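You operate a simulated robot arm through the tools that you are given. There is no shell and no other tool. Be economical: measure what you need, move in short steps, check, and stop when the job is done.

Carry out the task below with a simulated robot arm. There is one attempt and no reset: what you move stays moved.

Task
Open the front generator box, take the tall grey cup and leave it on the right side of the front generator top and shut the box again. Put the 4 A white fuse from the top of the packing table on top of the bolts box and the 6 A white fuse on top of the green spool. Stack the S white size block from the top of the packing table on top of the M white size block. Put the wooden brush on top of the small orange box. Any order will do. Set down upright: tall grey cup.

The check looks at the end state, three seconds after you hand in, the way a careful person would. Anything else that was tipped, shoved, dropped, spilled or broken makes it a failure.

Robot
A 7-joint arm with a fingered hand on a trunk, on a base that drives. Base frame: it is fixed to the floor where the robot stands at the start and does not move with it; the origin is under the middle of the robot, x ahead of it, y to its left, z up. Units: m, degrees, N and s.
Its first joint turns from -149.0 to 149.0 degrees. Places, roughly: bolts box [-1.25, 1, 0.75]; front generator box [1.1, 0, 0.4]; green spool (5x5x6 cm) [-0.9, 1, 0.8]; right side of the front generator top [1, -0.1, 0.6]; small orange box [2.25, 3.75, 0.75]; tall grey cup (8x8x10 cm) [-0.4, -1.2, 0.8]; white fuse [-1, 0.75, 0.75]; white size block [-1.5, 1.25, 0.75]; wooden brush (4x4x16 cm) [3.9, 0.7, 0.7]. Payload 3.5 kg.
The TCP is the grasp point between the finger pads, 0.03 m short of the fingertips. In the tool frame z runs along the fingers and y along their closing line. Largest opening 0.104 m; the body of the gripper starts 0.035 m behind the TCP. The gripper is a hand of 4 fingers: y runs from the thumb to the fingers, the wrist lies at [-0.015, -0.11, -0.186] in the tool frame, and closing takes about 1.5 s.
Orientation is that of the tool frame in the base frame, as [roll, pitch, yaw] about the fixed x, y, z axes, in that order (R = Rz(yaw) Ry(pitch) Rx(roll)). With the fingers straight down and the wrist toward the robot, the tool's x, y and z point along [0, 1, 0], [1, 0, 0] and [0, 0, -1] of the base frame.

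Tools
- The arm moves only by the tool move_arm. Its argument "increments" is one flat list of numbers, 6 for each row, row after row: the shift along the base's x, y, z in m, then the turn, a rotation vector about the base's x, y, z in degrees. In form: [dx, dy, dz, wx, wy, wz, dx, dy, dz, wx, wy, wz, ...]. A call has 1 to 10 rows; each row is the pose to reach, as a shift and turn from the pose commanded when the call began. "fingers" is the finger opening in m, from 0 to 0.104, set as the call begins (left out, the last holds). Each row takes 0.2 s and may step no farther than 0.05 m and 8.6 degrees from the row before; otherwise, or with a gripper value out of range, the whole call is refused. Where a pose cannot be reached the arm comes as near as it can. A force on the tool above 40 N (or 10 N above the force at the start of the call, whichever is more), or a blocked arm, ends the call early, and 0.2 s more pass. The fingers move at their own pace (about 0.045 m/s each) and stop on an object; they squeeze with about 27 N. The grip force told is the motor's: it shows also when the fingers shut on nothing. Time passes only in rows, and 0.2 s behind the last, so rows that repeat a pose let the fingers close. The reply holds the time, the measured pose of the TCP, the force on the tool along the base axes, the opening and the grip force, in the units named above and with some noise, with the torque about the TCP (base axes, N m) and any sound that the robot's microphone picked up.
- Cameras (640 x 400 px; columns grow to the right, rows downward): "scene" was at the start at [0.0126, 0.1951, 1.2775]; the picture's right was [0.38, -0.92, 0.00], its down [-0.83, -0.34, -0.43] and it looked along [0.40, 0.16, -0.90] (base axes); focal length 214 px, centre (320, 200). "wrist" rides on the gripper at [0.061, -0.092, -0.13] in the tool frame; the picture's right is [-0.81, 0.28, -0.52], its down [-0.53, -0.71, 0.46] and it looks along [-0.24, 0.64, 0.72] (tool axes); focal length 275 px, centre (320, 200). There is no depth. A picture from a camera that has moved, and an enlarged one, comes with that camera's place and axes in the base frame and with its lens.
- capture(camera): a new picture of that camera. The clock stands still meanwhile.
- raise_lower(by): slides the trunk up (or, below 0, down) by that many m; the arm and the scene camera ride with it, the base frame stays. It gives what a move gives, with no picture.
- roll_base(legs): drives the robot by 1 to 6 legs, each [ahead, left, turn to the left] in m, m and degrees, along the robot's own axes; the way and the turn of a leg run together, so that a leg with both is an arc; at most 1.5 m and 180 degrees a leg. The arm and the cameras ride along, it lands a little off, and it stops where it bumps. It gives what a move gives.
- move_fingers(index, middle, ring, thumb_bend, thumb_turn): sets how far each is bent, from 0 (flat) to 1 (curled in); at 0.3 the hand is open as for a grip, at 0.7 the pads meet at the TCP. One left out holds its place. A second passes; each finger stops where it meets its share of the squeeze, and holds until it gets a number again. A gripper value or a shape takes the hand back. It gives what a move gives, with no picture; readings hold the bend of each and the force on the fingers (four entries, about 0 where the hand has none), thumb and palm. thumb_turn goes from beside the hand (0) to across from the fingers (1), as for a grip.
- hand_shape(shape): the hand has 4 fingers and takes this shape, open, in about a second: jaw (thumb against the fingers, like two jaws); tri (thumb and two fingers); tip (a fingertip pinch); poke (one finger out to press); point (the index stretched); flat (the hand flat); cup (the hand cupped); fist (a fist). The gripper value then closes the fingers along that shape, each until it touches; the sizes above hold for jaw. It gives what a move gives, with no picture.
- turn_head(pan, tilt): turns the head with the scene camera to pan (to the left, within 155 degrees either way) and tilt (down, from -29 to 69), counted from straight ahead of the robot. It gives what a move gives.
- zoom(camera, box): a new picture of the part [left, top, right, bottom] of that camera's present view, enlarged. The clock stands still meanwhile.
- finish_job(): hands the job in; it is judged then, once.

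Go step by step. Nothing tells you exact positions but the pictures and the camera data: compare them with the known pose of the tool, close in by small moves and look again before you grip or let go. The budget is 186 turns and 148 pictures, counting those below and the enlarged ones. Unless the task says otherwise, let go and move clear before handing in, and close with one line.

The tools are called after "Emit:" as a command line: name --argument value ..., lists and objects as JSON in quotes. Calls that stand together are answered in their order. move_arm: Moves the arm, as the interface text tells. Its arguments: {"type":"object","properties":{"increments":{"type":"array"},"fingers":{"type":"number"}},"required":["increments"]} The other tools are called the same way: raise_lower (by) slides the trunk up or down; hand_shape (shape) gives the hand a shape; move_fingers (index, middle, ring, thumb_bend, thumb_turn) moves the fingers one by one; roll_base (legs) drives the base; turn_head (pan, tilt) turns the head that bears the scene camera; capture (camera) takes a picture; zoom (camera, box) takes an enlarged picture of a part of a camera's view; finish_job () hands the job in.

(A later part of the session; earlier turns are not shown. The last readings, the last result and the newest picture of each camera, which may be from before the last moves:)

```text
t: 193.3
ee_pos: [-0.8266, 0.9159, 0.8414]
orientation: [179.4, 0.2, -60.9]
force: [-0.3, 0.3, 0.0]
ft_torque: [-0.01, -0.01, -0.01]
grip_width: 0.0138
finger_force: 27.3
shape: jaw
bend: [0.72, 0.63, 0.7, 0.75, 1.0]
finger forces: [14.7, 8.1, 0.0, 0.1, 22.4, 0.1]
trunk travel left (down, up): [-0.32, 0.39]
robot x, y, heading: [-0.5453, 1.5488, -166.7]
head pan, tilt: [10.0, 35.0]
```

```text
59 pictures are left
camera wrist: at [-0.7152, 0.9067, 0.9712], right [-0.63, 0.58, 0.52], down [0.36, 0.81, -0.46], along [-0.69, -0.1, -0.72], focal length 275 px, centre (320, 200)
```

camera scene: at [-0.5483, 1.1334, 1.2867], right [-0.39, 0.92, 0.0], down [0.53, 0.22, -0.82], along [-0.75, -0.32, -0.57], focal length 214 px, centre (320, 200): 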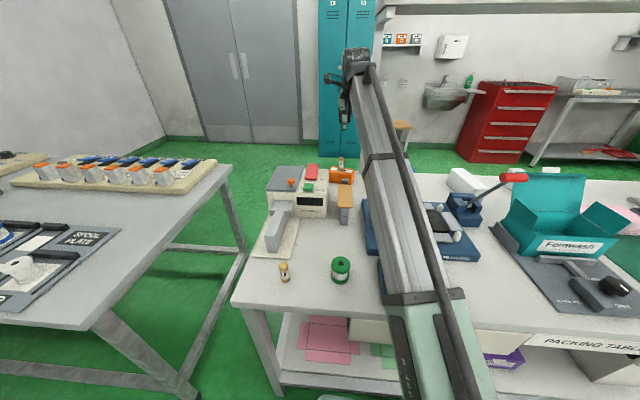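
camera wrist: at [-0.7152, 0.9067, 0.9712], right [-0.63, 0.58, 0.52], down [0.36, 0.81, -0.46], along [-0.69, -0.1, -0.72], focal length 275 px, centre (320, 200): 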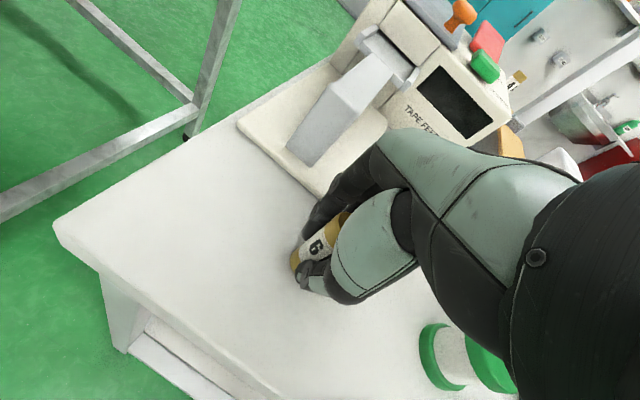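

Emit:
move_arm --increments '[0, 0, 0.04, 0, 0, 0, 0, 0, 0.08, 0, 0, 0, 0, 0, 0.11, 0, 0, 0, -0.018, 0.04, 0.11, 0, 0, 0, -0.036, 0.08, 0.11, 0, 0, 0, -0.055, 0.122, 0.11, 0, 0, 0]'

Emit:
capture --camera "wrist"

Emit:
turn_head --pan 25 --tilt 50

Emit:
zoom --camera "scene" --box '[160, 100, 360, 260]'

```text
t: 194.7
ee_pos: [-0.8832, 1.0375, 0.9541]
orientation: [179.5, 0.3, -60.9]
force: [0.8, -0.6, -0.5]
ft_torque: [0.05, -0.03, 0.0]
grip_width: 0.0137
finger_force: 26.8
shape: jaw
bend: [0.72, 0.63, 0.7, 0.75, 1.0]
finger forces: [14.8, 8.4, 0.0, 0.0, 22.3, 0.1]
trunk travel left (down, up): [-0.32, 0.39]
robot x, y, heading: [-0.5497, 1.5528, -167.0]
head pan, tilt: [10.0, 35.0]
```

```text
58 pictures are left
camera wrist: at [-0.7716, 1.0288, 1.0834], right [-0.63, 0.57, 0.52], down [0.36, 0.81, -0.46], along [-0.69, -0.1, -0.72], focal length 275 px, centre (320, 200)
```

wrist: 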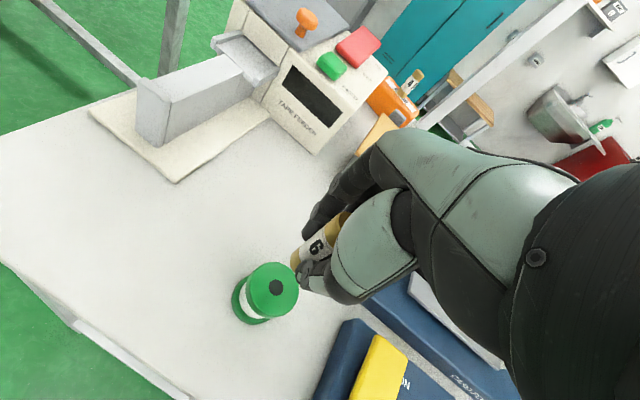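

```text
t: 195.5
ee_pos: [-0.8839, 1.0372, 0.9517]
orientation: [179.5, 0.3, -60.9]
force: [-1.4, 0.6, -1.8]
ft_torque: [-0.02, 0.04, 0.0]
grip_width: 0.0137
finger_force: 26.6
shape: jaw
bend: [0.72, 0.63, 0.7, 0.75, 1.0]
finger forces: [14.8, 8.4, 0.0, 0.0, 22.4, 0.1]
trunk travel left (down, up): [-0.32, 0.39]
robot x, y, heading: [-0.5408, 1.5505, -166.9]
head pan, tilt: [25.0, 50.0]
```

```text
2.50 times, centred on (260, 180) of scene
camera zoom: at [-0.5224, 1.3509, 1.265], right [-0.62, 0.79, 0.0], down [0.6, 0.47, -0.64], along [-0.51, -0.4, -0.77], focal length 536 px, centre (470, 250)
```

zoom: 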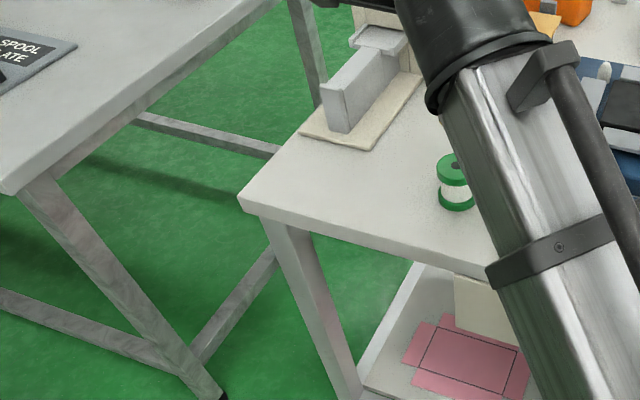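

Emit:
move_arm --increments '[-0.001, 0.006, -0.02, 0, 0, 0, -0.001, 0.006, -0.035, 0, 0, 0, -0.001, 0.006, -0.043, 0, 0, 0]'

Emit:
capture --camera "wrist"

```text
t: 196.3
ee_pos: [-0.8821, 1.0442, 0.9085]
orientation: [179.4, 0.3, -61.0]
force: [-0.7, -0.2, -0.5]
ft_torque: [-0.01, -0.02, -0.01]
grip_width: 0.0136
finger_force: 26.7
shape: jaw
bend: [0.72, 0.63, 0.7, 0.75, 1.0]
finger forces: [14.7, 8.5, 0.1, 0.0, 22.4, 0.1]
trunk travel left (down, up): [-0.32, 0.39]
robot x, y, heading: [-0.5448, 1.5546, -167.0]
head pan, tilt: [25.0, 50.0]
```

```text
56 pictures are left
camera wrist: at [-0.7705, 1.0354, 1.0399], right [-0.63, 0.58, 0.52], down [0.36, 0.81, -0.46], along [-0.69, -0.1, -0.72], focal length 275 px, centre (320, 200)
```

wrist: 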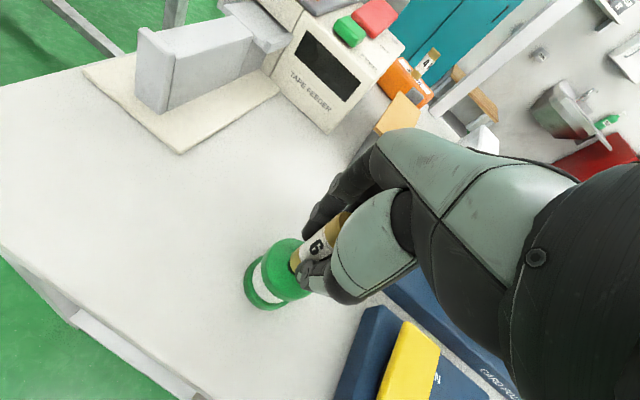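

Emit:
move_arm --increments '[0, 0, -0.002, 0, 0, 0, 0, 0, -0.004, 0, 0, 0, 0, 0, -0.006, 0, 0, 0, 0, 0, -0.008, 0, 0, 0]'

Emit:
zoom --camera "wrist" --box '[220, 180, 400, 330]'

```text
t: 197.3
ee_pos: [-0.8806, 1.0441, 0.901]
orientation: [179.5, 0.3, -61.0]
force: [0.2, -0.1, 0.4]
ft_torque: [-0.01, -0.03, -0.02]
grip_width: 0.0135
finger_force: 26.6
shape: jaw
bend: [0.72, 0.63, 0.7, 0.75, 1.0]
finger forces: [14.8, 8.5, 0.1, 0.1, 22.5, 0.1]
trunk travel left (down, up): [-0.32, 0.39]
robot x, y, heading: [-0.5446, 1.5515, -167.0]
head pan, tilt: [25.0, 50.0]
```

```text
2.67 times, centred on (310, 255) of wrist
camera zoom: at [-0.771, 1.0354, 1.0316], right [-0.63, 0.58, 0.52], down [0.36, 0.81, -0.46], along [-0.69, -0.1, -0.72], focal length 734 px, centre (347, 53)
```

zoom: 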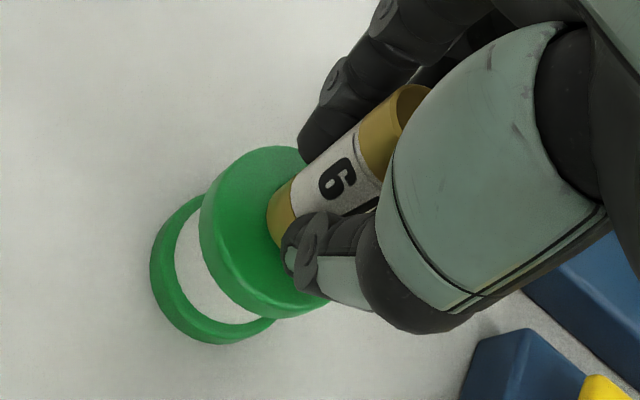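

Emit:
move_arm --increments '[0, 0.001, -0.002, 0, 0, 0, 0, 0.001, -0.004, 0, 0, 0, 0, 0.001, -0.006, 0, 0, 0, 0, 0.001, -0.008, 0, 0, 0]'

Emit:
zoom --camera "wrist" --box '[220, 180, 400, 330]'

```text
t: 198.3
ee_pos: [-0.8821, 1.0442, 0.8929]
orientation: [179.4, 0.3, -60.9]
force: [1.0, -0.1, -0.8]
ft_torque: [-0.03, 0.0, -0.02]
grip_width: 0.0136
finger_force: 27.1
shape: jaw
bend: [0.72, 0.63, 0.7, 0.75, 1.0]
finger forces: [14.8, 8.5, 0.1, 0.0, 22.4, 0.0]
trunk travel left (down, up): [-0.32, 0.39]
robot x, y, heading: [-0.5472, 1.5502, -166.9]
head pan, tilt: [25.0, 50.0]
```

```text
2.67 times, centred on (310, 255) of wrist
camera zoom: at [-0.7708, 1.0359, 1.0236], right [-0.63, 0.58, 0.52], down [0.36, 0.81, -0.46], along [-0.69, -0.1, -0.72], focal length 734 px, centre (347, 53)
```

zoom: 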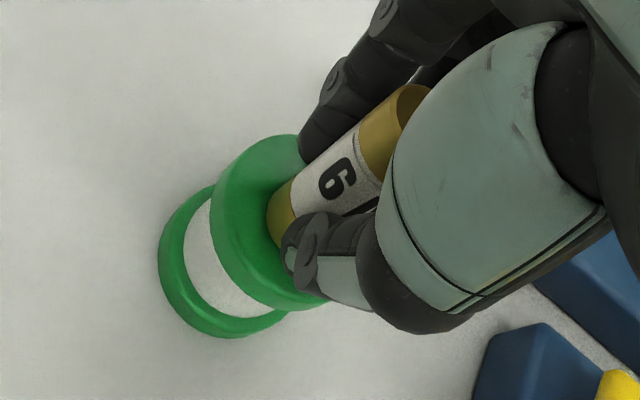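

Emit:
move_arm --increments '[0, 0, -0.002, 0, 0, 0, 0, 0, -0.004, 0, 0, 0, 0, 0, -0.006, 0, 0, 0, 0, 0, -0.008, 0, 0, 0]'

Emit:
zoom --camera "wrist" --box '[220, 180, 400, 330]'

```text
t: 199.3
ee_pos: [-0.882, 1.0447, 0.8911]
orientation: [178.9, 0.2, -61.0]
force: [3.5, 1.8, 26.1]
ft_torque: [0.04, -0.09, -0.01]
grip_width: 0.0157
finger_force: 26.9
shape: jaw
bend: [0.73, 0.63, 0.7, 0.75, 1.0]
finger forces: [16.4, 10.0, 0.1, 0.0, 32.3, 0.0]
trunk travel left (down, up): [-0.32, 0.39]
robot x, y, heading: [-0.5456, 1.552, -166.8]
head pan, tilt: [25.0, 50.0]
stopped in row 4: the force on the tool passed its limit at 42 N (the readings are from after the stop); the commanded pose is now the measured one
```

```text
2.67 times, centred on (310, 255) of wrist
camera zoom: at [-0.7704, 1.037, 1.0199], right [-0.62, 0.58, 0.52], down [0.36, 0.81, -0.47], along [-0.69, -0.11, -0.71], focal length 734 px, centre (347, 53)
```

zoom: 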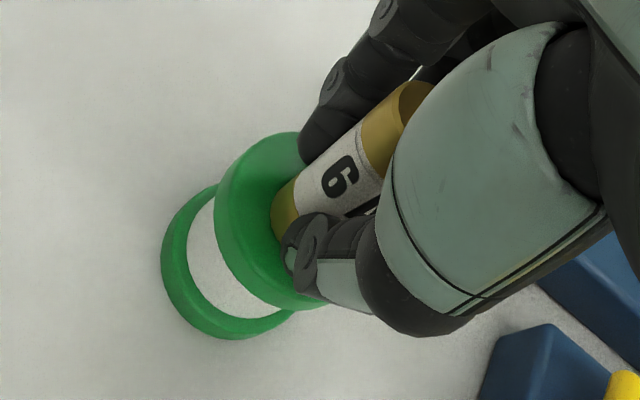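

Contact. Release, then lift straight off.

Emit:
move_arm --increments '[0, 0, 0.002, 0, 0, 0, 0, 0, 0.002, 0, 0, 0]'

Emit:
move_arm --increments '[0, 0, 0, 0, 0, 0, 0, 0, 0, 0, 0, 0, 0, 0, 0, 0, 0, 0, 0, 0, 0, 0, 0, 0, 0, 0, 0, 0, 0, 0]' --fingers 0.07

Emit:
move_arm --increments '[0, 0, 0.03, 0, 0, 0, 0, 0, 0.07, 0, 0, 0, 0, 0, 0.11, 0, 0, 0, 0, 0, 0.15, 0, 0, 0, 0, 0, 0.19, 0, 0, 0]'

Emit:
capture --camera "wrist"

```text
t: 199.9
ee_pos: [-0.8831, 1.0444, 0.8895]
orientation: [179.1, 0.1, -61.0]
force: [5.1, 1.3, 25.0]
ft_torque: [0.06, -0.14, -0.04]
grip_width: 0.0157
finger_force: 27.0
shape: jaw
bend: [0.73, 0.63, 0.7, 0.75, 1.0]
finger forces: [16.6, 9.7, 0.0, 0.0, 32.2, 0.1]
trunk travel left (down, up): [-0.32, 0.39]
robot x, y, heading: [-0.5425, 1.5573, -166.9]
head pan, tilt: [25.0, 50.0]
```

```text
t: 201.1
ee_pos: [-0.8828, 1.0431, 0.8879]
orientation: [179.2, 0.1, -61.0]
force: [-0.4, 0.4, 0.7]
ft_torque: [0.0, -0.01, -0.01]
grip_width: 0.0695
finger_force: 0.0
shape: jaw
bend: [0.28, 0.38, 0.35, 0.6, 1.0]
finger forces: [0.0, 0.0, 0.0, 0.0, 0.0, 0.0]
trunk travel left (down, up): [-0.32, 0.39]
robot x, y, heading: [-0.5464, 1.5528, -166.8]
head pan, tilt: [25.0, 50.0]
```

```text
t: 202.3
ee_pos: [-0.8841, 1.0428, 1.0771]
orientation: [179.3, 0.2, -61.0]
force: [0.5, -0.7, -0.3]
ft_torque: [-0.03, 0.02, 0.02]
grip_width: 0.0697
finger_force: 0.1
shape: jaw
bend: [0.28, 0.38, 0.35, 0.6, 1.0]
finger forces: [0.1, 0.0, 0.1, 0.0, 0.0, 0.1]
trunk travel left (down, up): [-0.32, 0.39]
robot x, y, heading: [-0.5456, 1.553, -166.7]
head pan, tilt: [25.0, 50.0]
```

```text
52 pictures are left
camera wrist: at [-0.7719, 1.0345, 1.2083], right [-0.63, 0.58, 0.52], down [0.36, 0.81, -0.46], along [-0.69, -0.1, -0.71], focal length 275 px, centre (320, 200)
```

wrist: 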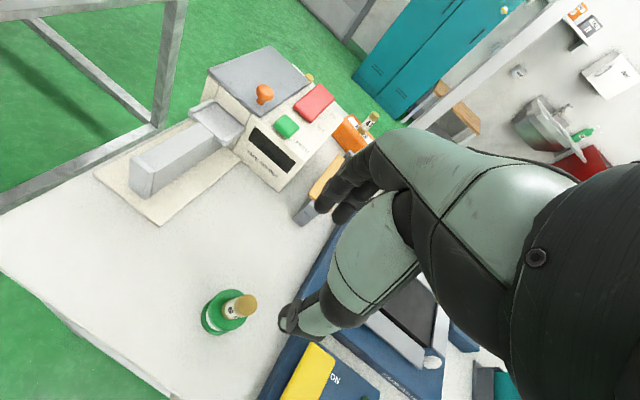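

Both fuses are placed. The white blocks' size labels can't be seen from this side, so I'll drive around to the far side with the arm held high to read them.

Emit:
raise_lower --by 0.38

Emit:
roll_base --legs '[[0, 0, -84.5], [0.93, 0, 0], [0.93, 0, 0], [0, 0.95, 0], [0, 0.95, 0], [-1.5, 0, 0]]'

Emit:
turn_head --pan -110 --tilt 30

Emit:
capture --camera "scene"

```text
t: 206.0
ee_pos: [-0.8838, 1.0433, 1.4585]
orientation: [179.2, 0.4, -60.9]
force: [0.7, -0.7, 0.2]
ft_torque: [0.02, 0.01, -0.03]
grip_width: 0.0696
finger_force: 0.1
shape: jaw
bend: [0.28, 0.38, 0.35, 0.6, 1.0]
finger forces: [0.0, 0.0, 0.0, 0.1, 0.0, 0.0]
trunk travel left (down, up): [-0.7, 0.01]
robot x, y, heading: [-0.5457, 1.5514, -167.1]
head pan, tilt: [25.0, 50.0]
```

```text
t: 235.3
ee_pos: [-2.9852, 1.5543, 1.4581]
orientation: [179.2, 0.2, -145.4]
force: [-0.7, 0.5, -0.2]
ft_torque: [-0.03, 0.0, -0.03]
grip_width: 0.0697
finger_force: 0.0
shape: jaw
bend: [0.28, 0.38, 0.35, 0.6, 1.0]
finger forces: [0.0, 0.1, 0.1, 0.0, 0.0, 0.0]
trunk travel left (down, up): [-0.7, 0.01]
robot x, y, heading: [-2.4456, 1.2655, 108.8]
head pan, tilt: [25.0, 50.0]
```

```text
t: 237.5
ee_pos: [-2.9866, 1.5547, 1.4587]
orientation: [179.2, 0.2, -145.3]
force: [-1.1, 0.2, -0.5]
ft_torque: [-0.01, -0.01, 0.01]
grip_width: 0.0698
finger_force: 0.1
shape: jaw
bend: [0.28, 0.38, 0.35, 0.6, 1.0]
finger forces: [0.1, 0.1, 0.0, 0.0, 0.0, 0.1]
trunk travel left (down, up): [-0.7, 0.01]
robot x, y, heading: [-2.4406, 1.2678, 108.6]
head pan, tilt: [-110.0, 30.0]
```

```text
51 pictures are left
camera scene: at [-2.5009, 1.1691, 1.6745], right [-0.02, -1.0, 0.0], down [-0.5, 0.01, -0.87], along [0.87, -0.02, -0.5], focal length 214 px, centre (320, 200)
```

scene: 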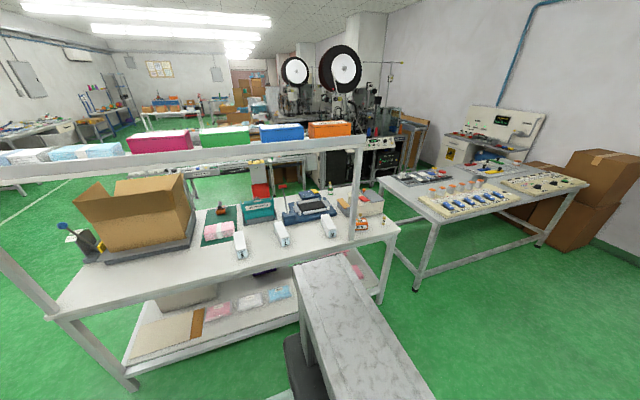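

Emit:
zoom --camera "scene" --box '[225, 180, 405, 270]'

```text
3.56 times, centred on (315, 225) of scene
camera zoom: at [-2.5009, 1.1691, 1.6745], right [-0.02, -1.0, 0.0], down [-0.5, 0.01, -0.87], along [0.87, -0.02, -0.5], focal length 763 px, centre (338, 111)
```

zoom: 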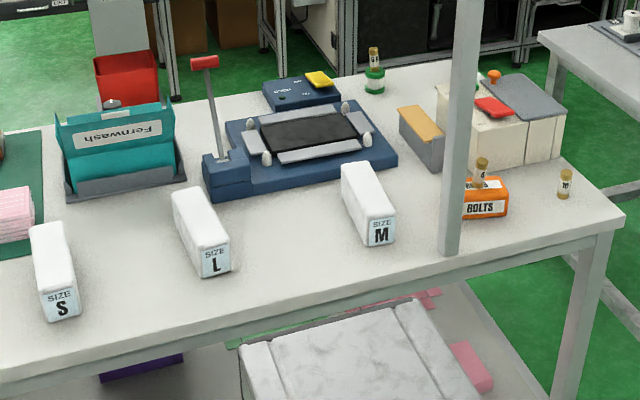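

Labels read: S is the block farthest along the table, L is the middle one, and M is beside the bolts box. S and M sit at this edge, so I'll work from here; turning to face the table and lowering the trunk below the shelf.

Emit:
roll_base --legs '[[0, 0, -90]]'

Emit:
raise_lower --by -0.38

Emit:
turn_head --pan -10 --tilt 35

Emit:
capture --camera "scene"

```text
t: 241.6
ee_pos: [-2.1715, 1.8134, 1.4579]
orientation: [179.2, 0.2, 126.1]
force: [-0.5, 0.6, -0.1]
ft_torque: [-0.01, 0.01, -0.02]
grip_width: 0.0698
finger_force: 0.0
shape: jaw
bend: [0.28, 0.38, 0.35, 0.6, 1.0]
finger forces: [0.1, 0.1, 0.1, 0.1, 0.0, 0.0]
trunk travel left (down, up): [-0.7, 0.01]
robot x, y, heading: [-2.4461, 1.2647, 20.1]
head pan, tilt: [-110.0, 30.0]
```

```text
t: 245.3
ee_pos: [-2.1722, 1.8135, 1.0777]
orientation: [179.2, 0.2, 126.0]
force: [0.2, 0.2, 0.2]
ft_torque: [-0.01, -0.01, -0.01]
grip_width: 0.07
finger_force: 0.1
shape: jaw
bend: [0.28, 0.38, 0.35, 0.6, 1.0]
finger forces: [0.0, 0.0, 0.1, 0.0, 0.1, 0.0]
trunk travel left (down, up): [-0.32, 0.39]
robot x, y, heading: [-2.4469, 1.2637, 20.3]
head pan, tilt: [-110.0, 30.0]
```

```text
t: 247.1
ee_pos: [-2.1715, 1.8129, 1.0775]
orientation: [179.2, 0.2, 125.9]
force: [0.7, -0.3, -0.9]
ft_torque: [0.0, -0.01, 0.0]
grip_width: 0.0697
finger_force: 0.1
shape: jaw
bend: [0.28, 0.38, 0.35, 0.6, 1.0]
finger forces: [0.1, 0.0, 0.0, 0.0, 0.1, 0.0]
trunk travel left (down, up): [-0.32, 0.39]
robot x, y, heading: [-2.4447, 1.2622, 20.2]
head pan, tilt: [-10.0, 35.0]
```

```text
49 pictures are left
camera scene: at [-2.4588, 1.428, 1.2867], right [0.18, -0.98, 0.0], down [-0.56, -0.1, -0.82], along [0.81, 0.14, -0.57], focal length 214 px, centre (320, 200)
```

scene: 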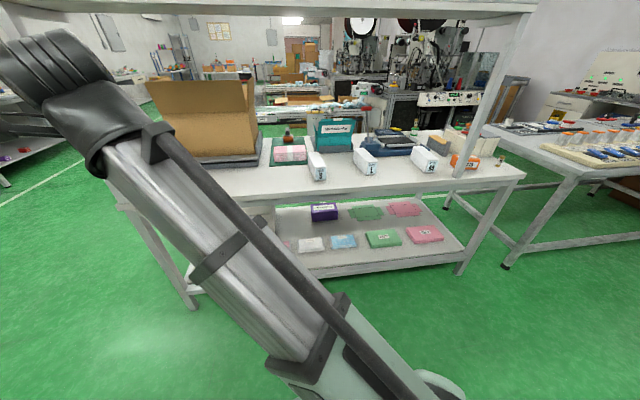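

Emit:
move_arm --increments '[0.03, -0.0335, 0, 0, 0, -8.5, 0.06, -0.067, 0, 0, 0, -17, 0.09, -0.1, 0, 0, 0, -25.5, 0.12, -0.134, 0, 0, 0, -34, 0.15, -0.168, 0, 0, 0, -42.5, 0.18, -0.2, 0, 0, 0, -51, 0.21, -0.234, 0, 0, 0, -59.5, 0.24, -0.268, 0, 0, 0, -68, 0.27, -0.3, 0, 0, 0, -76.5, 0.298, -0.335, 0, 0, 0, -85]' --fingers 0.104

Emit:
move_arm --increments '[0, 0, 0, 0, 0, -8, 0, 0, 0, 0, 0, -16, 0, 0, 0, 0, 0, -20, 0, 0, 0, 0, 0, -20]'

Emit:
roll_base --legs '[[0.25, -0.18, 0]]'

Emit:
capture --camera "wrist"

Emit:
capture --camera "scene"

```text
t: 249.3
ee_pos: [-1.8723, 1.4785, 1.0768]
orientation: [179.1, 0.1, 41.0]
force: [0.1, -0.1, 0.7]
ft_torque: [-0.03, 0.0, 0.03]
grip_width: 0.1035
finger_force: 0.1
shape: jaw
bend: [0.3, 0.3, 0.3, 0.3, 0.98]
finger forces: [0.0, 0.0, 0.0, 0.1, 0.0, 0.0]
trunk travel left (down, up): [-0.32, 0.39]
robot x, y, heading: [-2.444, 1.2698, 20.1]
head pan, tilt: [-10.0, 35.0]
```

```text
t: 250.3
ee_pos: [-1.8203, 1.4479, 1.0339]
orientation: [178.1, -2.4, 24.4]
force: [1.3, 0.4, 0.1]
ft_torque: [0.02, 0.01, 0.01]
grip_width: 0.1038
finger_force: 0.1
shape: jaw
bend: [0.3, 0.3, 0.3, 0.3, 0.98]
finger forces: [0.0, 0.0, 0.0, 0.1, 0.1, 0.0]
out of reach, approached as far as the arm can: row 1, 2, 3, 4
trunk travel left (down, up): [-0.32, 0.39]
robot x, y, heading: [-2.4413, 1.2678, 20.1]
head pan, tilt: [-10.0, 35.0]
```

```text
t: 252.4
ee_pos: [-1.5192, 1.3671, 1.0332]
orientation: [178.1, -2.4, 24.7]
force: [0.5, 0.6, -0.3]
ft_torque: [-0.04, -0.03, 0.03]
grip_width: 0.1038
finger_force: 0.0
shape: jaw
bend: [0.3, 0.3, 0.3, 0.3, 0.98]
finger forces: [0.1, 0.1, 0.1, 0.0, 0.1, 0.1]
trunk travel left (down, up): [-0.32, 0.39]
robot x, y, heading: [-2.1429, 1.1868, 20.4]
head pan, tilt: [-10.0, 35.0]
```

```text
48 pictures are left
camera wrist: at [-1.5084, 1.4786, 1.1641], right [-0.65, -0.58, 0.49], down [-0.76, 0.42, -0.5], along [0.08, -0.7, -0.71], focal length 275 px, centre (320, 200)
```

wrist: 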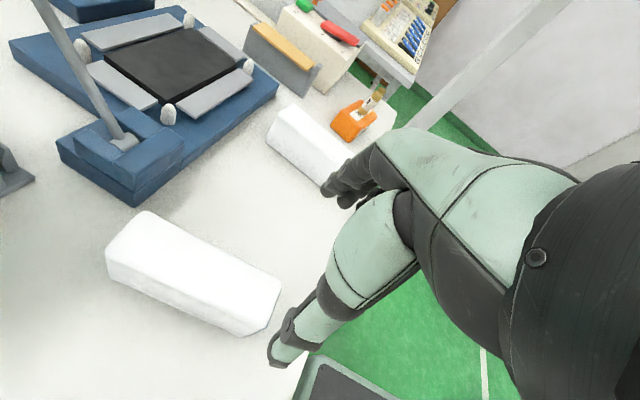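

```text
47 pictures are left
camera scene: at [-2.1587, 1.347, 1.2867], right [0.18, -0.98, 0.0], down [-0.56, -0.1, -0.82], along [0.81, 0.15, -0.57], focal length 214 px, centre (320, 200)
```

scene: 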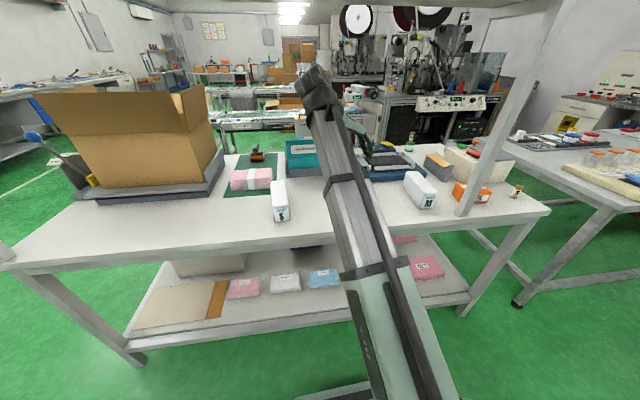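

Emit:
roll_base --legs '[[-0.08, 0.0, 0], [0, 0.47, 0]]'

Emit:
capture --camera "wrist"

```text
t: 255.9
ee_pos: [-1.7598, 1.7898, 1.0346]
orientation: [178.1, -2.4, 24.8]
force: [0.4, -0.2, -0.3]
ft_torque: [0.02, -0.05, 0.03]
grip_width: 0.1035
finger_force: 0.1
shape: jaw
bend: [0.3, 0.3, 0.3, 0.3, 0.98]
finger forces: [0.1, 0.1, 0.0, 0.1, 0.1, 0.0]
trunk travel left (down, up): [-0.32, 0.39]
robot x, y, heading: [-2.386, 1.6038, 20.3]
head pan, tilt: [-10.0, 35.0]
```

```text
46 pictures are left
camera wrist: at [-1.749, 1.9014, 1.1641], right [-0.65, -0.58, 0.49], down [-0.76, 0.42, -0.5], along [0.09, -0.7, -0.71], focal length 275 px, centre (320, 200)
```

wrist: 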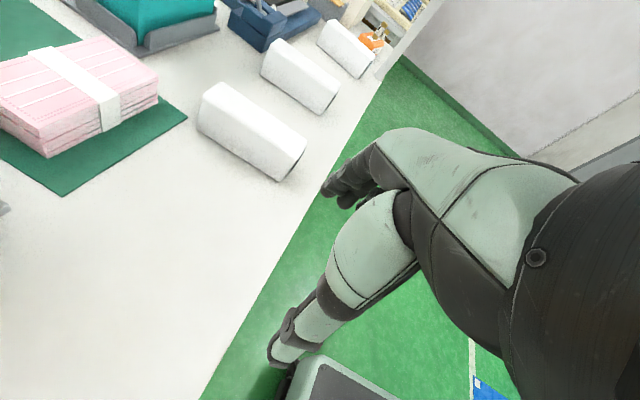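

Emit:
move_arm --increments '[0.036, -0.031, 0, 0.35, 1.5, -2, 0.072, -0.062, 0, 0.7, 3.0, -3.9, 0.108, -0.093, 0, 0.7, 3.0, -3.9, 0.144, -0.124, 0, 0.7, 3.0, -3.9, 0.18, -0.155, 0, 0.7, 3.0, -3.9, 0.215, -0.186, -0.02, 0.7, 3.0, -3.9]'

Emit:
capture --camera "wrist"

```text
refused: row 6 steps farther than a row can; nothing moved
```

```text
45 pictures are left
camera wrist: at [-1.749, 1.9014, 1.1641], right [-0.65, -0.58, 0.49], down [-0.76, 0.42, -0.5], along [0.09, -0.7, -0.71], focal length 275 px, centre (320, 200)
```

wrist: 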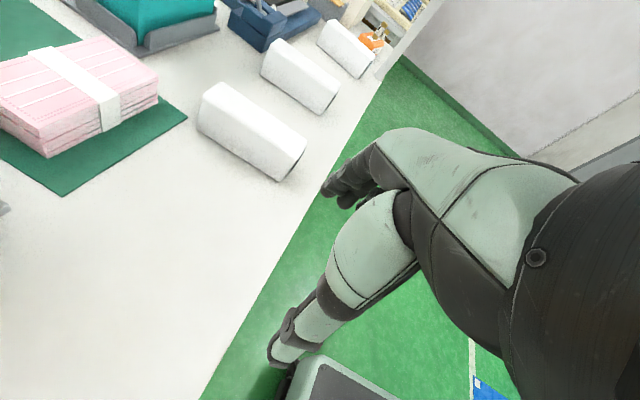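

Emit:
move_arm --increments '[0.036, -0.031, 0, 0.35, 1.5, -2, 0.072, -0.062, 0, 0.7, 3.0, -3.9, 0.108, -0.093, 0, 0.7, 3.0, -3.9, 0.144, -0.124, 0, 0.7, 3.0, -3.9, 0.18, -0.155, 0, 0.7, 3.0, -3.9, 0.215, -0.186, 0, 0.7, 3.0, -3.9]'

Emit:
capture --camera "wrist"

```text
t: 257.3
ee_pos: [-1.5424, 1.6052, 1.0331]
orientation: [179.8, 0.0, 20.8]
force: [0.5, 0.0, -0.4]
ft_torque: [0.0, -0.02, 0.0]
grip_width: 0.1039
finger_force: 0.1
shape: jaw
bend: [0.3, 0.3, 0.3, 0.3, 0.98]
finger forces: [0.1, 0.0, 0.1, 0.0, 0.1, 0.0]
trunk travel left (down, up): [-0.32, 0.39]
robot x, y, heading: [-2.381, 1.605, 20.2]
head pan, tilt: [-10.0, 35.0]
```

```text
44 pictures are left
camera wrist: at [-1.5183, 1.7132, 1.1643], right [-0.66, -0.54, 0.52], down [-0.75, 0.48, -0.46], along [0.0, -0.69, -0.72], focal length 275 px, centre (320, 200)
```

wrist: 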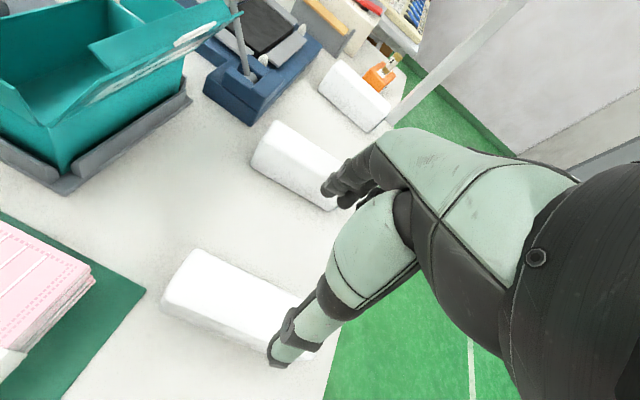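

Emit:
move_arm --increments '[-0.01, 0.002, -0.04, 0, 0, 1.5, -0.01, 0.002, -0.085, 0, 0, 1.5, -0.01, 0.002, -0.125, 0, 0, 1.5]'

Emit:
capture --camera "wrist"

```text
t: 258.1
ee_pos: [-1.5539, 1.607, 0.9069]
orientation: [179.9, 0.0, 22.3]
force: [-0.7, -0.1, 0.6]
ft_torque: [0.05, 0.0, -0.04]
grip_width: 0.1039
finger_force: 0.0
shape: jaw
bend: [0.3, 0.3, 0.3, 0.3, 0.98]
finger forces: [0.1, 0.1, 0.0, 0.0, 0.0, 0.0]
trunk travel left (down, up): [-0.32, 0.39]
robot x, y, heading: [-2.3863, 1.6055, 20.0]
head pan, tilt: [-10.0, 35.0]
```

```text
43 pictures are left
camera wrist: at [-1.5318, 1.7158, 1.0391], right [-0.65, -0.56, 0.52], down [-0.76, 0.46, -0.46], along [0.02, -0.69, -0.72], focal length 275 px, centre (320, 200)
```

wrist: 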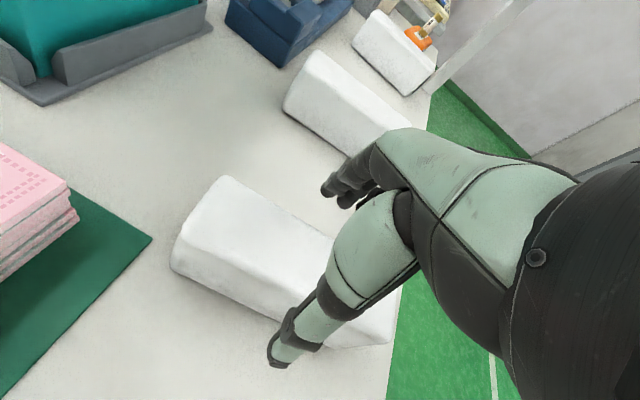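

Emit:
move_arm --increments '[0, 0, -0.02, 0, 0, 0, 0, 0, -0.04, 0, 0, 0, 0, 0, -0.06, 0, 0, 0]'

Emit:
move_arm --increments '[0, 0, 0, 0, 0, 0, 0, 0, 0, 0, 0, 0, 0, 0, 0, 0, 0, 0, 0, 0, 0, 0, 0, 0, 0, 0, 0, 0, 0, 0, 0, 0, 0, 0, 0, 0]' --fingers 0.03

Emit:
capture --camera "wrist"

```text
t: 258.9
ee_pos: [-1.5526, 1.6067, 0.8474]
orientation: [179.8, 0.0, 22.2]
force: [-0.3, 0.3, -0.4]
ft_torque: [0.01, 0.01, -0.03]
grip_width: 0.1039
finger_force: 0.1
shape: jaw
bend: [0.3, 0.3, 0.3, 0.3, 0.98]
finger forces: [0.0, 0.0, 0.1, 0.1, 0.1, 0.0]
trunk travel left (down, up): [-0.32, 0.39]
robot x, y, heading: [-2.3862, 1.6066, 20.0]
head pan, tilt: [-10.0, 35.0]
```

```text
t: 260.3
ee_pos: [-1.5537, 1.6057, 0.8477]
orientation: [179.8, 0.1, 22.3]
force: [-0.6, 0.1, 0.4]
ft_torque: [0.05, 0.02, -0.01]
grip_width: 0.0521
finger_force: 26.4
shape: jaw
bend: [0.74, 0.46, 0.43, 0.68, 1.0]
finger forces: [13.7, 7.5, 3.3, 0.1, 24.7, 0.1]
trunk travel left (down, up): [-0.32, 0.39]
robot x, y, heading: [-2.3858, 1.6067, 20.3]
head pan, tilt: [-10.0, 35.0]
```

```text
42 pictures are left
camera wrist: at [-1.5314, 1.715, 0.9791], right [-0.65, -0.56, 0.52], down [-0.76, 0.46, -0.46], along [0.02, -0.69, -0.72], focal length 275 px, centre (320, 200)
```

wrist: 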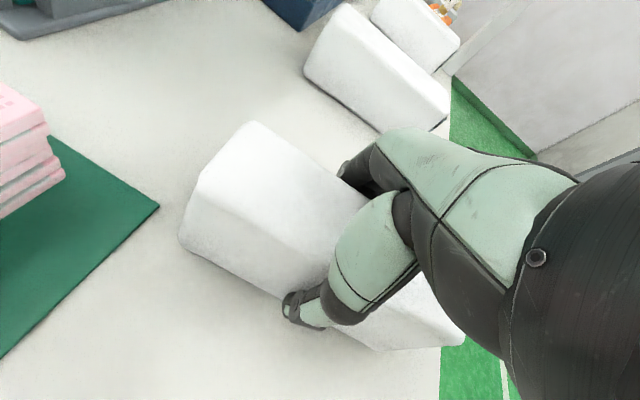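

Emit:
move_arm --increments '[0, 0, 0.03, 0, 0, 0, 0, 0, 0.07, 0, 0, 0, 0, 0, 0.11, 0, 0, 0, -0.03, -0.01, 0.14, 0, 0, 0, -0.06, -0.02, 0.16, 0, 0, 0]'

Emit:
roll_base --legs '[[0, -0.33, 0]]'

Emit:
turn_head --pan -25 --tilt 35

Emit:
capture --camera "scene"

Emit:
capture --camera "wrist"

```text
t: 261.5
ee_pos: [-1.6158, 1.5872, 1.0072]
orientation: [179.9, 0.1, 22.3]
force: [0.6, -0.2, -2.3]
ft_torque: [0.01, -0.04, 0.01]
grip_width: 0.0516
finger_force: 27.2
shape: jaw
bend: [0.74, 0.46, 0.43, 0.68, 1.0]
finger forces: [14.3, 7.3, 3.3, 0.0, 24.7, 0.1]
trunk travel left (down, up): [-0.32, 0.39]
robot x, y, heading: [-2.3856, 1.6098, 20.2]
head pan, tilt: [-10.0, 35.0]
```

```text
t: 263.6
ee_pos: [-1.4986, 1.2791, 1.0082]
orientation: [179.8, 0.0, 22.6]
force: [-0.5, 0.3, -3.2]
ft_torque: [-0.04, -0.02, 0.0]
grip_width: 0.0519
finger_force: 27.2
shape: jaw
bend: [0.74, 0.46, 0.43, 0.68, 1.0]
finger forces: [14.0, 7.3, 3.4, 0.0, 24.9, 0.0]
trunk travel left (down, up): [-0.32, 0.39]
robot x, y, heading: [-2.2684, 1.2941, 20.5]
head pan, tilt: [-10.0, 35.0]
```

```text
t: 264.4
ee_pos: [-1.4982, 1.2802, 1.0082]
orientation: [179.9, 0.2, 22.7]
force: [0.4, -0.2, -3.6]
ft_torque: [0.0, -0.03, 0.02]
grip_width: 0.052
finger_force: 27.2
shape: jaw
bend: [0.74, 0.46, 0.43, 0.68, 1.0]
finger forces: [14.0, 7.4, 3.4, 0.0, 24.9, 0.1]
trunk travel left (down, up): [-0.32, 0.39]
robot x, y, heading: [-2.2705, 1.2972, 20.6]
head pan, tilt: [-25.0, 35.0]
```

```text
41 pictures are left
camera scene: at [-2.2819, 1.4337, 1.2867], right [-0.08, -1.0, 0.0], down [-0.57, 0.04, -0.82], along [0.82, -0.06, -0.57], focal length 214 px, centre (320, 200)
```

scene: 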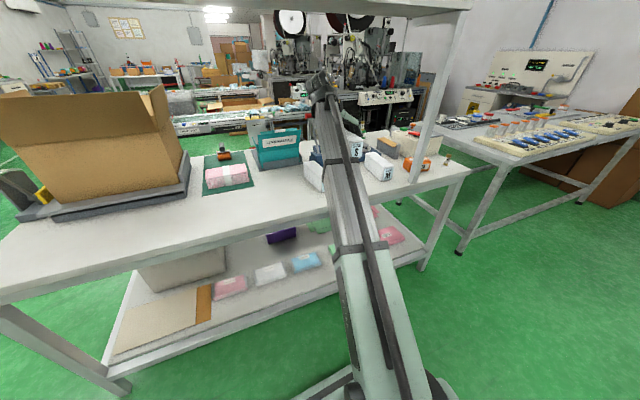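

```text
40 pictures are left
camera wrist: at [-1.4771, 1.3884, 1.1396], right [-0.64, -0.56, 0.52], down [-0.77, 0.45, -0.46], along [0.02, -0.69, -0.72], focal length 275 px, centre (320, 200)
```

wrist: 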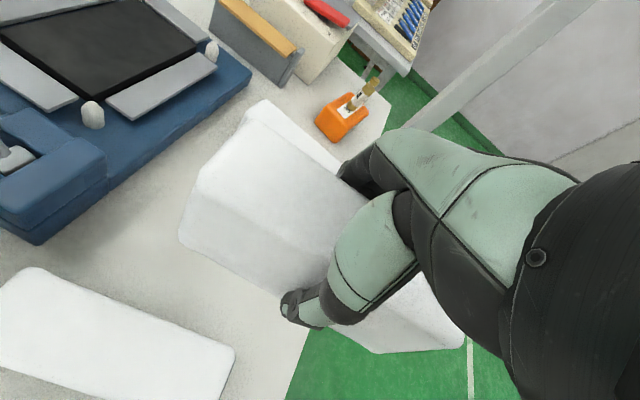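

Emit:
move_arm --increments '[0.02, -0.033, 0, 0, 0, -1, 0.04, -0.066, 0, 0, 0, -2, 0.06, -0.1, 0, 0, 0, -3, 0.08, -0.133, 0, 0, 0, -4, 0.1, -0.166, 0, 0, 0, -4.7, 0.115, -0.195, 0, 0, 0, -4.7]'

Emit:
capture --camera "wrist"

Emit:
zoom --camera "scene" --box '[310, 90, 460, 200]'

```text
t: 265.8
ee_pos: [-1.3885, 1.0839, 1.0067]
orientation: [179.8, 0.1, 17.9]
force: [0.3, -0.1, -2.9]
ft_torque: [-0.01, -0.02, 0.01]
grip_width: 0.0517
finger_force: 27.3
shape: jaw
bend: [0.74, 0.46, 0.43, 0.68, 1.0]
finger forces: [14.1, 7.4, 3.4, 0.0, 24.9, 0.1]
out of reach, approached as far as the arm can: row 6
trunk travel left (down, up): [-0.32, 0.39]
robot x, y, heading: [-2.2677, 1.2929, 20.4]
head pan, tilt: [-25.0, 35.0]
```

```text
39 pictures are left
camera wrist: at [-1.3584, 1.1912, 1.138], right [-0.69, -0.51, 0.52], down [-0.73, 0.51, -0.46], along [-0.03, -0.69, -0.72], focal length 275 px, centre (320, 200)
```

wrist: 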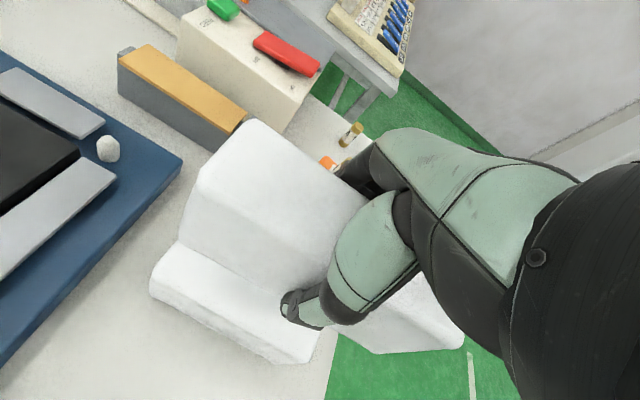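

```text
3.64 times, centred on (385, 145) of scene
camera zoom: at [-2.282, 1.4338, 1.2867], right [-0.08, -1.0, 0.0], down [-0.57, 0.04, -0.82], along [0.82, -0.06, -0.57], focal length 780 px, centre (84, 400)
```

zoom: 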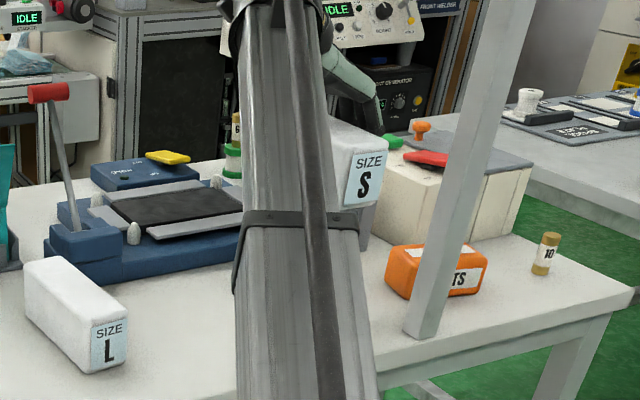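

Emit:
roll_base --legs '[[0.04, 0, 0]]'

```text
t: 266.7
ee_pos: [-1.3511, 1.0989, 1.0071]
orientation: [179.9, -0.1, 17.8]
force: [0.3, -0.8, -2.9]
ft_torque: [0.0, -0.02, -0.01]
grip_width: 0.0519
finger_force: 26.7
shape: jaw
bend: [0.74, 0.46, 0.43, 0.68, 1.0]
finger forces: [14.1, 7.4, 3.3, 0.0, 25.0, 0.0]
trunk travel left (down, up): [-0.32, 0.39]
robot x, y, heading: [-2.2312, 1.3116, 20.7]
head pan, tilt: [-25.0, 35.0]
```

Emit:
move_arm --increments '[-0.016, -0.007, -0.01, 0, 0, 0, -0.032, -0.014, -0.03, 0, 0, 0, -0.032, -0.014, -0.055, 0, 0, 0, -0.032, -0.014, -0.072, 0, 0, 0]'

Emit:
capture --camera "wrist"

Emit:
zoom --camera "scene" --box '[310, 90, 460, 200]'

```text
t: 267.7
ee_pos: [-1.3818, 1.0837, 0.9341]
orientation: [179.9, 0.0, 17.9]
force: [0.9, 0.4, -2.5]
ft_torque: [0.0, -0.03, 0.02]
grip_width: 0.052
finger_force: 26.6
shape: jaw
bend: [0.74, 0.46, 0.43, 0.68, 1.0]
finger forces: [14.1, 7.5, 3.4, 0.1, 24.9, 0.0]
trunk travel left (down, up): [-0.32, 0.39]
robot x, y, heading: [-2.228, 1.3066, 20.7]
head pan, tilt: [-25.0, 35.0]
```

```text
37 pictures are left
camera wrist: at [-1.352, 1.1902, 1.0658], right [-0.69, -0.51, 0.52], down [-0.73, 0.51, -0.46], along [-0.03, -0.69, -0.72], focal length 275 px, centre (320, 200)
```

wrist: 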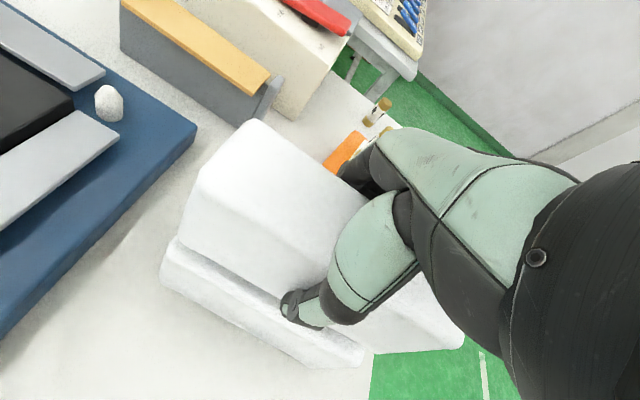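

```text
3.64 times, centred on (385, 145) of scene
camera zoom: at [-2.2443, 1.4477, 1.2867], right [-0.08, -1.0, 0.0], down [-0.57, 0.04, -0.82], along [0.82, -0.06, -0.57], focal length 780 px, centre (84, 400)
```

zoom: 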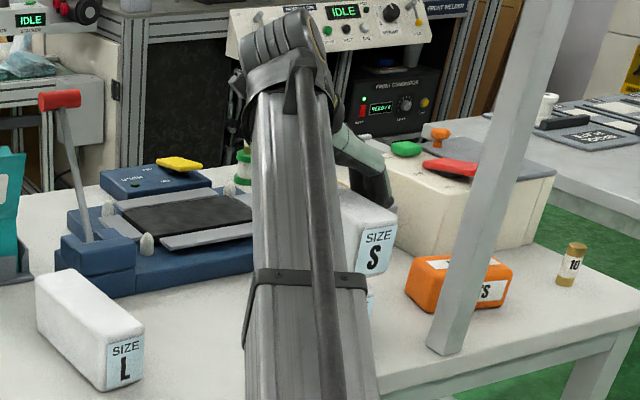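

Emit:
move_arm --increments '[0, 0, -0.004, 0, 0, 0, 0, 0, -0.008, 0, 0, 0, 0, 0, -0.011, 0, 0, 0, 0, 0, -0.014, 0, 0, 0, 0, 0, -0.017, 0, 0, 0, 0, 0, -0.02, 0, 0, 0, 0, 0, -0.023, 0, 0, 0]'

Emit:
capture --camera "wrist"

```text
t: 269.3
ee_pos: [-1.3847, 1.0848, 0.9139]
orientation: [179.6, -0.2, 17.9]
force: [3.7, -2.5, 28.5]
ft_torque: [-0.05, -0.02, 0.09]
grip_width: 0.0528
finger_force: 27.6
shape: jaw
bend: [0.74, 0.45, 0.43, 0.68, 0.99]
finger forces: [16.9, 9.6, 4.2, 0.0, 28.1, 0.0]
trunk travel left (down, up): [-0.32, 0.39]
robot x, y, heading: [-2.2329, 1.3118, 20.6]
head pan, tilt: [-25.0, 35.0]
```

```text
35 pictures are left
camera wrist: at [-1.3551, 1.1912, 1.0458], right [-0.69, -0.51, 0.52], down [-0.72, 0.51, -0.46], along [-0.03, -0.69, -0.72], focal length 275 px, centre (320, 200)
```

wrist: 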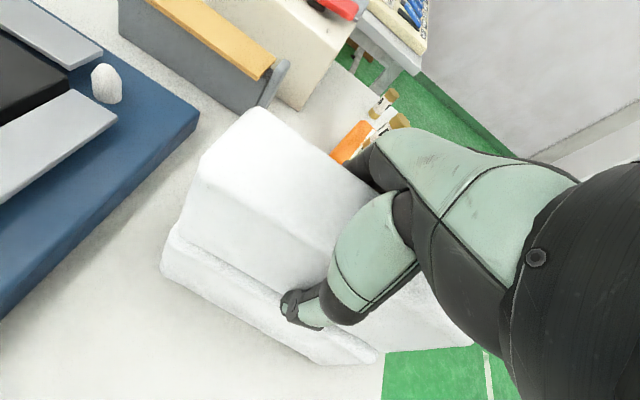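

Emit:
move_arm --increments '[0, 0, 0.006, 0, 0, 0, 0, 0, 0.014, 0, 0, 0, -0.0022, 0.0066, 0.014, 0, 0, 0, -0.0022, 0.0066, 0.008, 0, 0, 0, -0.0022, 0.0066, 0.003, 0, 0, 0, -0.0022, 0.0066, 0.0, 0, 0, 0]'

Emit:
capture --camera "wrist"

```text
t: 270.7
ee_pos: [-1.3854, 1.0889, 0.9153]
orientation: [179.7, -0.2, 17.9]
force: [1.3, 0.0, 18.7]
ft_torque: [0.06, 0.01, 0.04]
grip_width: 0.0528
finger_force: 26.7
shape: jaw
bend: [0.74, 0.46, 0.43, 0.68, 0.99]
finger forces: [15.6, 8.3, 3.7, 0.0, 27.0, 0.1]
trunk travel left (down, up): [-0.32, 0.39]
robot x, y, heading: [-2.2323, 1.3143, 20.8]
head pan, tilt: [-25.0, 35.0]
```

```text
34 pictures are left
camera wrist: at [-1.3563, 1.197, 1.0464], right [-0.69, -0.51, 0.52], down [-0.72, 0.51, -0.46], along [-0.03, -0.69, -0.72], focal length 275 px, centre (320, 200)
```

wrist: 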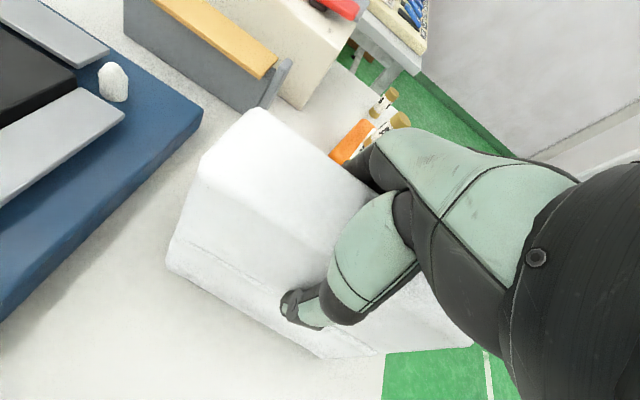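

Well aligned now. Release and lift straight up.

Emit:
move_arm --increments '[0, 0, 0.001, 0, 0, 0, 0, 0, 0.001, 0, 0, 0, 0, 0, 0.001, 0, 0, 0, 0, 0, 0.001, 0, 0, 0, 0, 0, 0.001, 0, 0, 0]' --fingers 0.1

Emit:
move_arm --increments '[0, 0, 0.03, 0, 0, 0, 0, 0, 0.06, 0, 0, 0, 0, 0, 0.1, 0, 0, 0, 0, 0, 0.13, 0, 0, 0, -0.03, 0.01, 0.15, 0, 0, 0, -0.06, 0.03, 0.16, 0, 0, 0, -0.09, 0.06, 0.16, 0, 0, 0, -0.12, 0.09, 0.16, 0, 0, 0, -0.15, 0.12, 0.16, 0, 0, 0, -0.18, 0.14, 0.16, 0, 0, 0]'

Emit:
zoom --camera "scene" --box '[310, 90, 460, 200]'

Emit:
capture --camera "wrist"

```text
t: 271.9
ee_pos: [-1.386, 1.0895, 0.9123]
orientation: [179.8, 0.0, 18.0]
force: [-0.4, 0.5, 0.9]
ft_torque: [0.01, -0.04, 0.0]
grip_width: 0.1011
finger_force: 0.1
shape: jaw
bend: [0.31, 0.31, 0.3, 0.31, 0.98]
finger forces: [1.6, 0.0, 0.0, 0.0, 2.4, 0.0]
trunk travel left (down, up): [-0.32, 0.39]
robot x, y, heading: [-2.2325, 1.3085, 20.6]
head pan, tilt: [-25.0, 35.0]
```

```text
t: 274.1
ee_pos: [-1.5639, 1.2309, 1.0726]
orientation: [179.9, 0.0, 17.8]
force: [0.2, -0.8, -0.4]
ft_torque: [-0.05, 0.03, 0.01]
grip_width: 0.1001
finger_force: 0.2
shape: jaw
bend: [0.31, 0.31, 0.3, 0.31, 0.98]
finger forces: [0.0, 0.1, 0.1, 0.0, 0.0, 0.0]
trunk travel left (down, up): [-0.32, 0.39]
robot x, y, heading: [-2.2325, 1.3092, 20.7]
head pan, tilt: [-25.0, 35.0]
```

```text
3.64 times, centred on (385, 145) of scene
camera zoom: at [-2.2443, 1.4477, 1.2867], right [-0.08, -1.0, 0.0], down [-0.57, 0.04, -0.82], along [0.82, -0.06, -0.57], focal length 780 px, centre (84, 400)
```

zoom: 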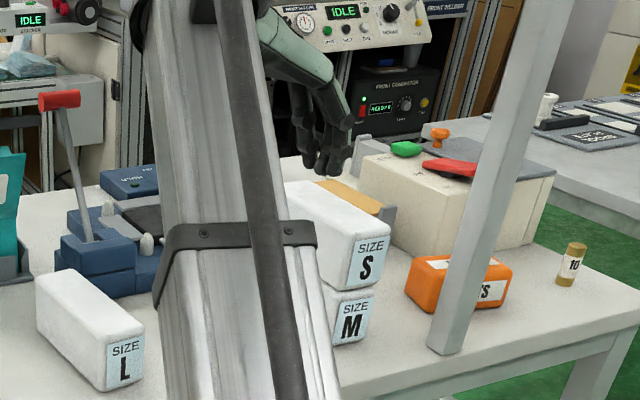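

```text
32 pictures are left
camera wrist: at [-1.5339, 1.3386, 1.2049], right [-0.69, -0.51, 0.52], down [-0.73, 0.51, -0.46], along [-0.03, -0.69, -0.72], focal length 275 px, centre (320, 200)
```

wrist: 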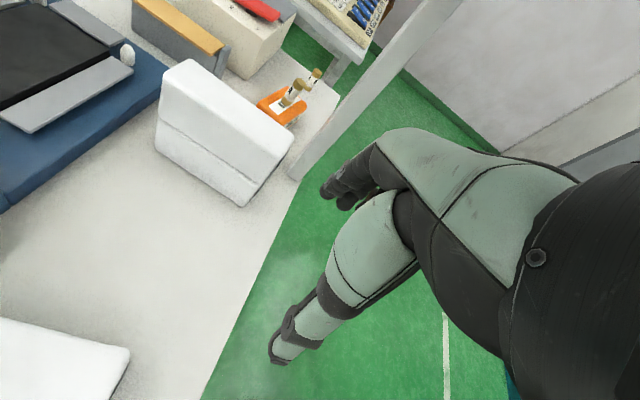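

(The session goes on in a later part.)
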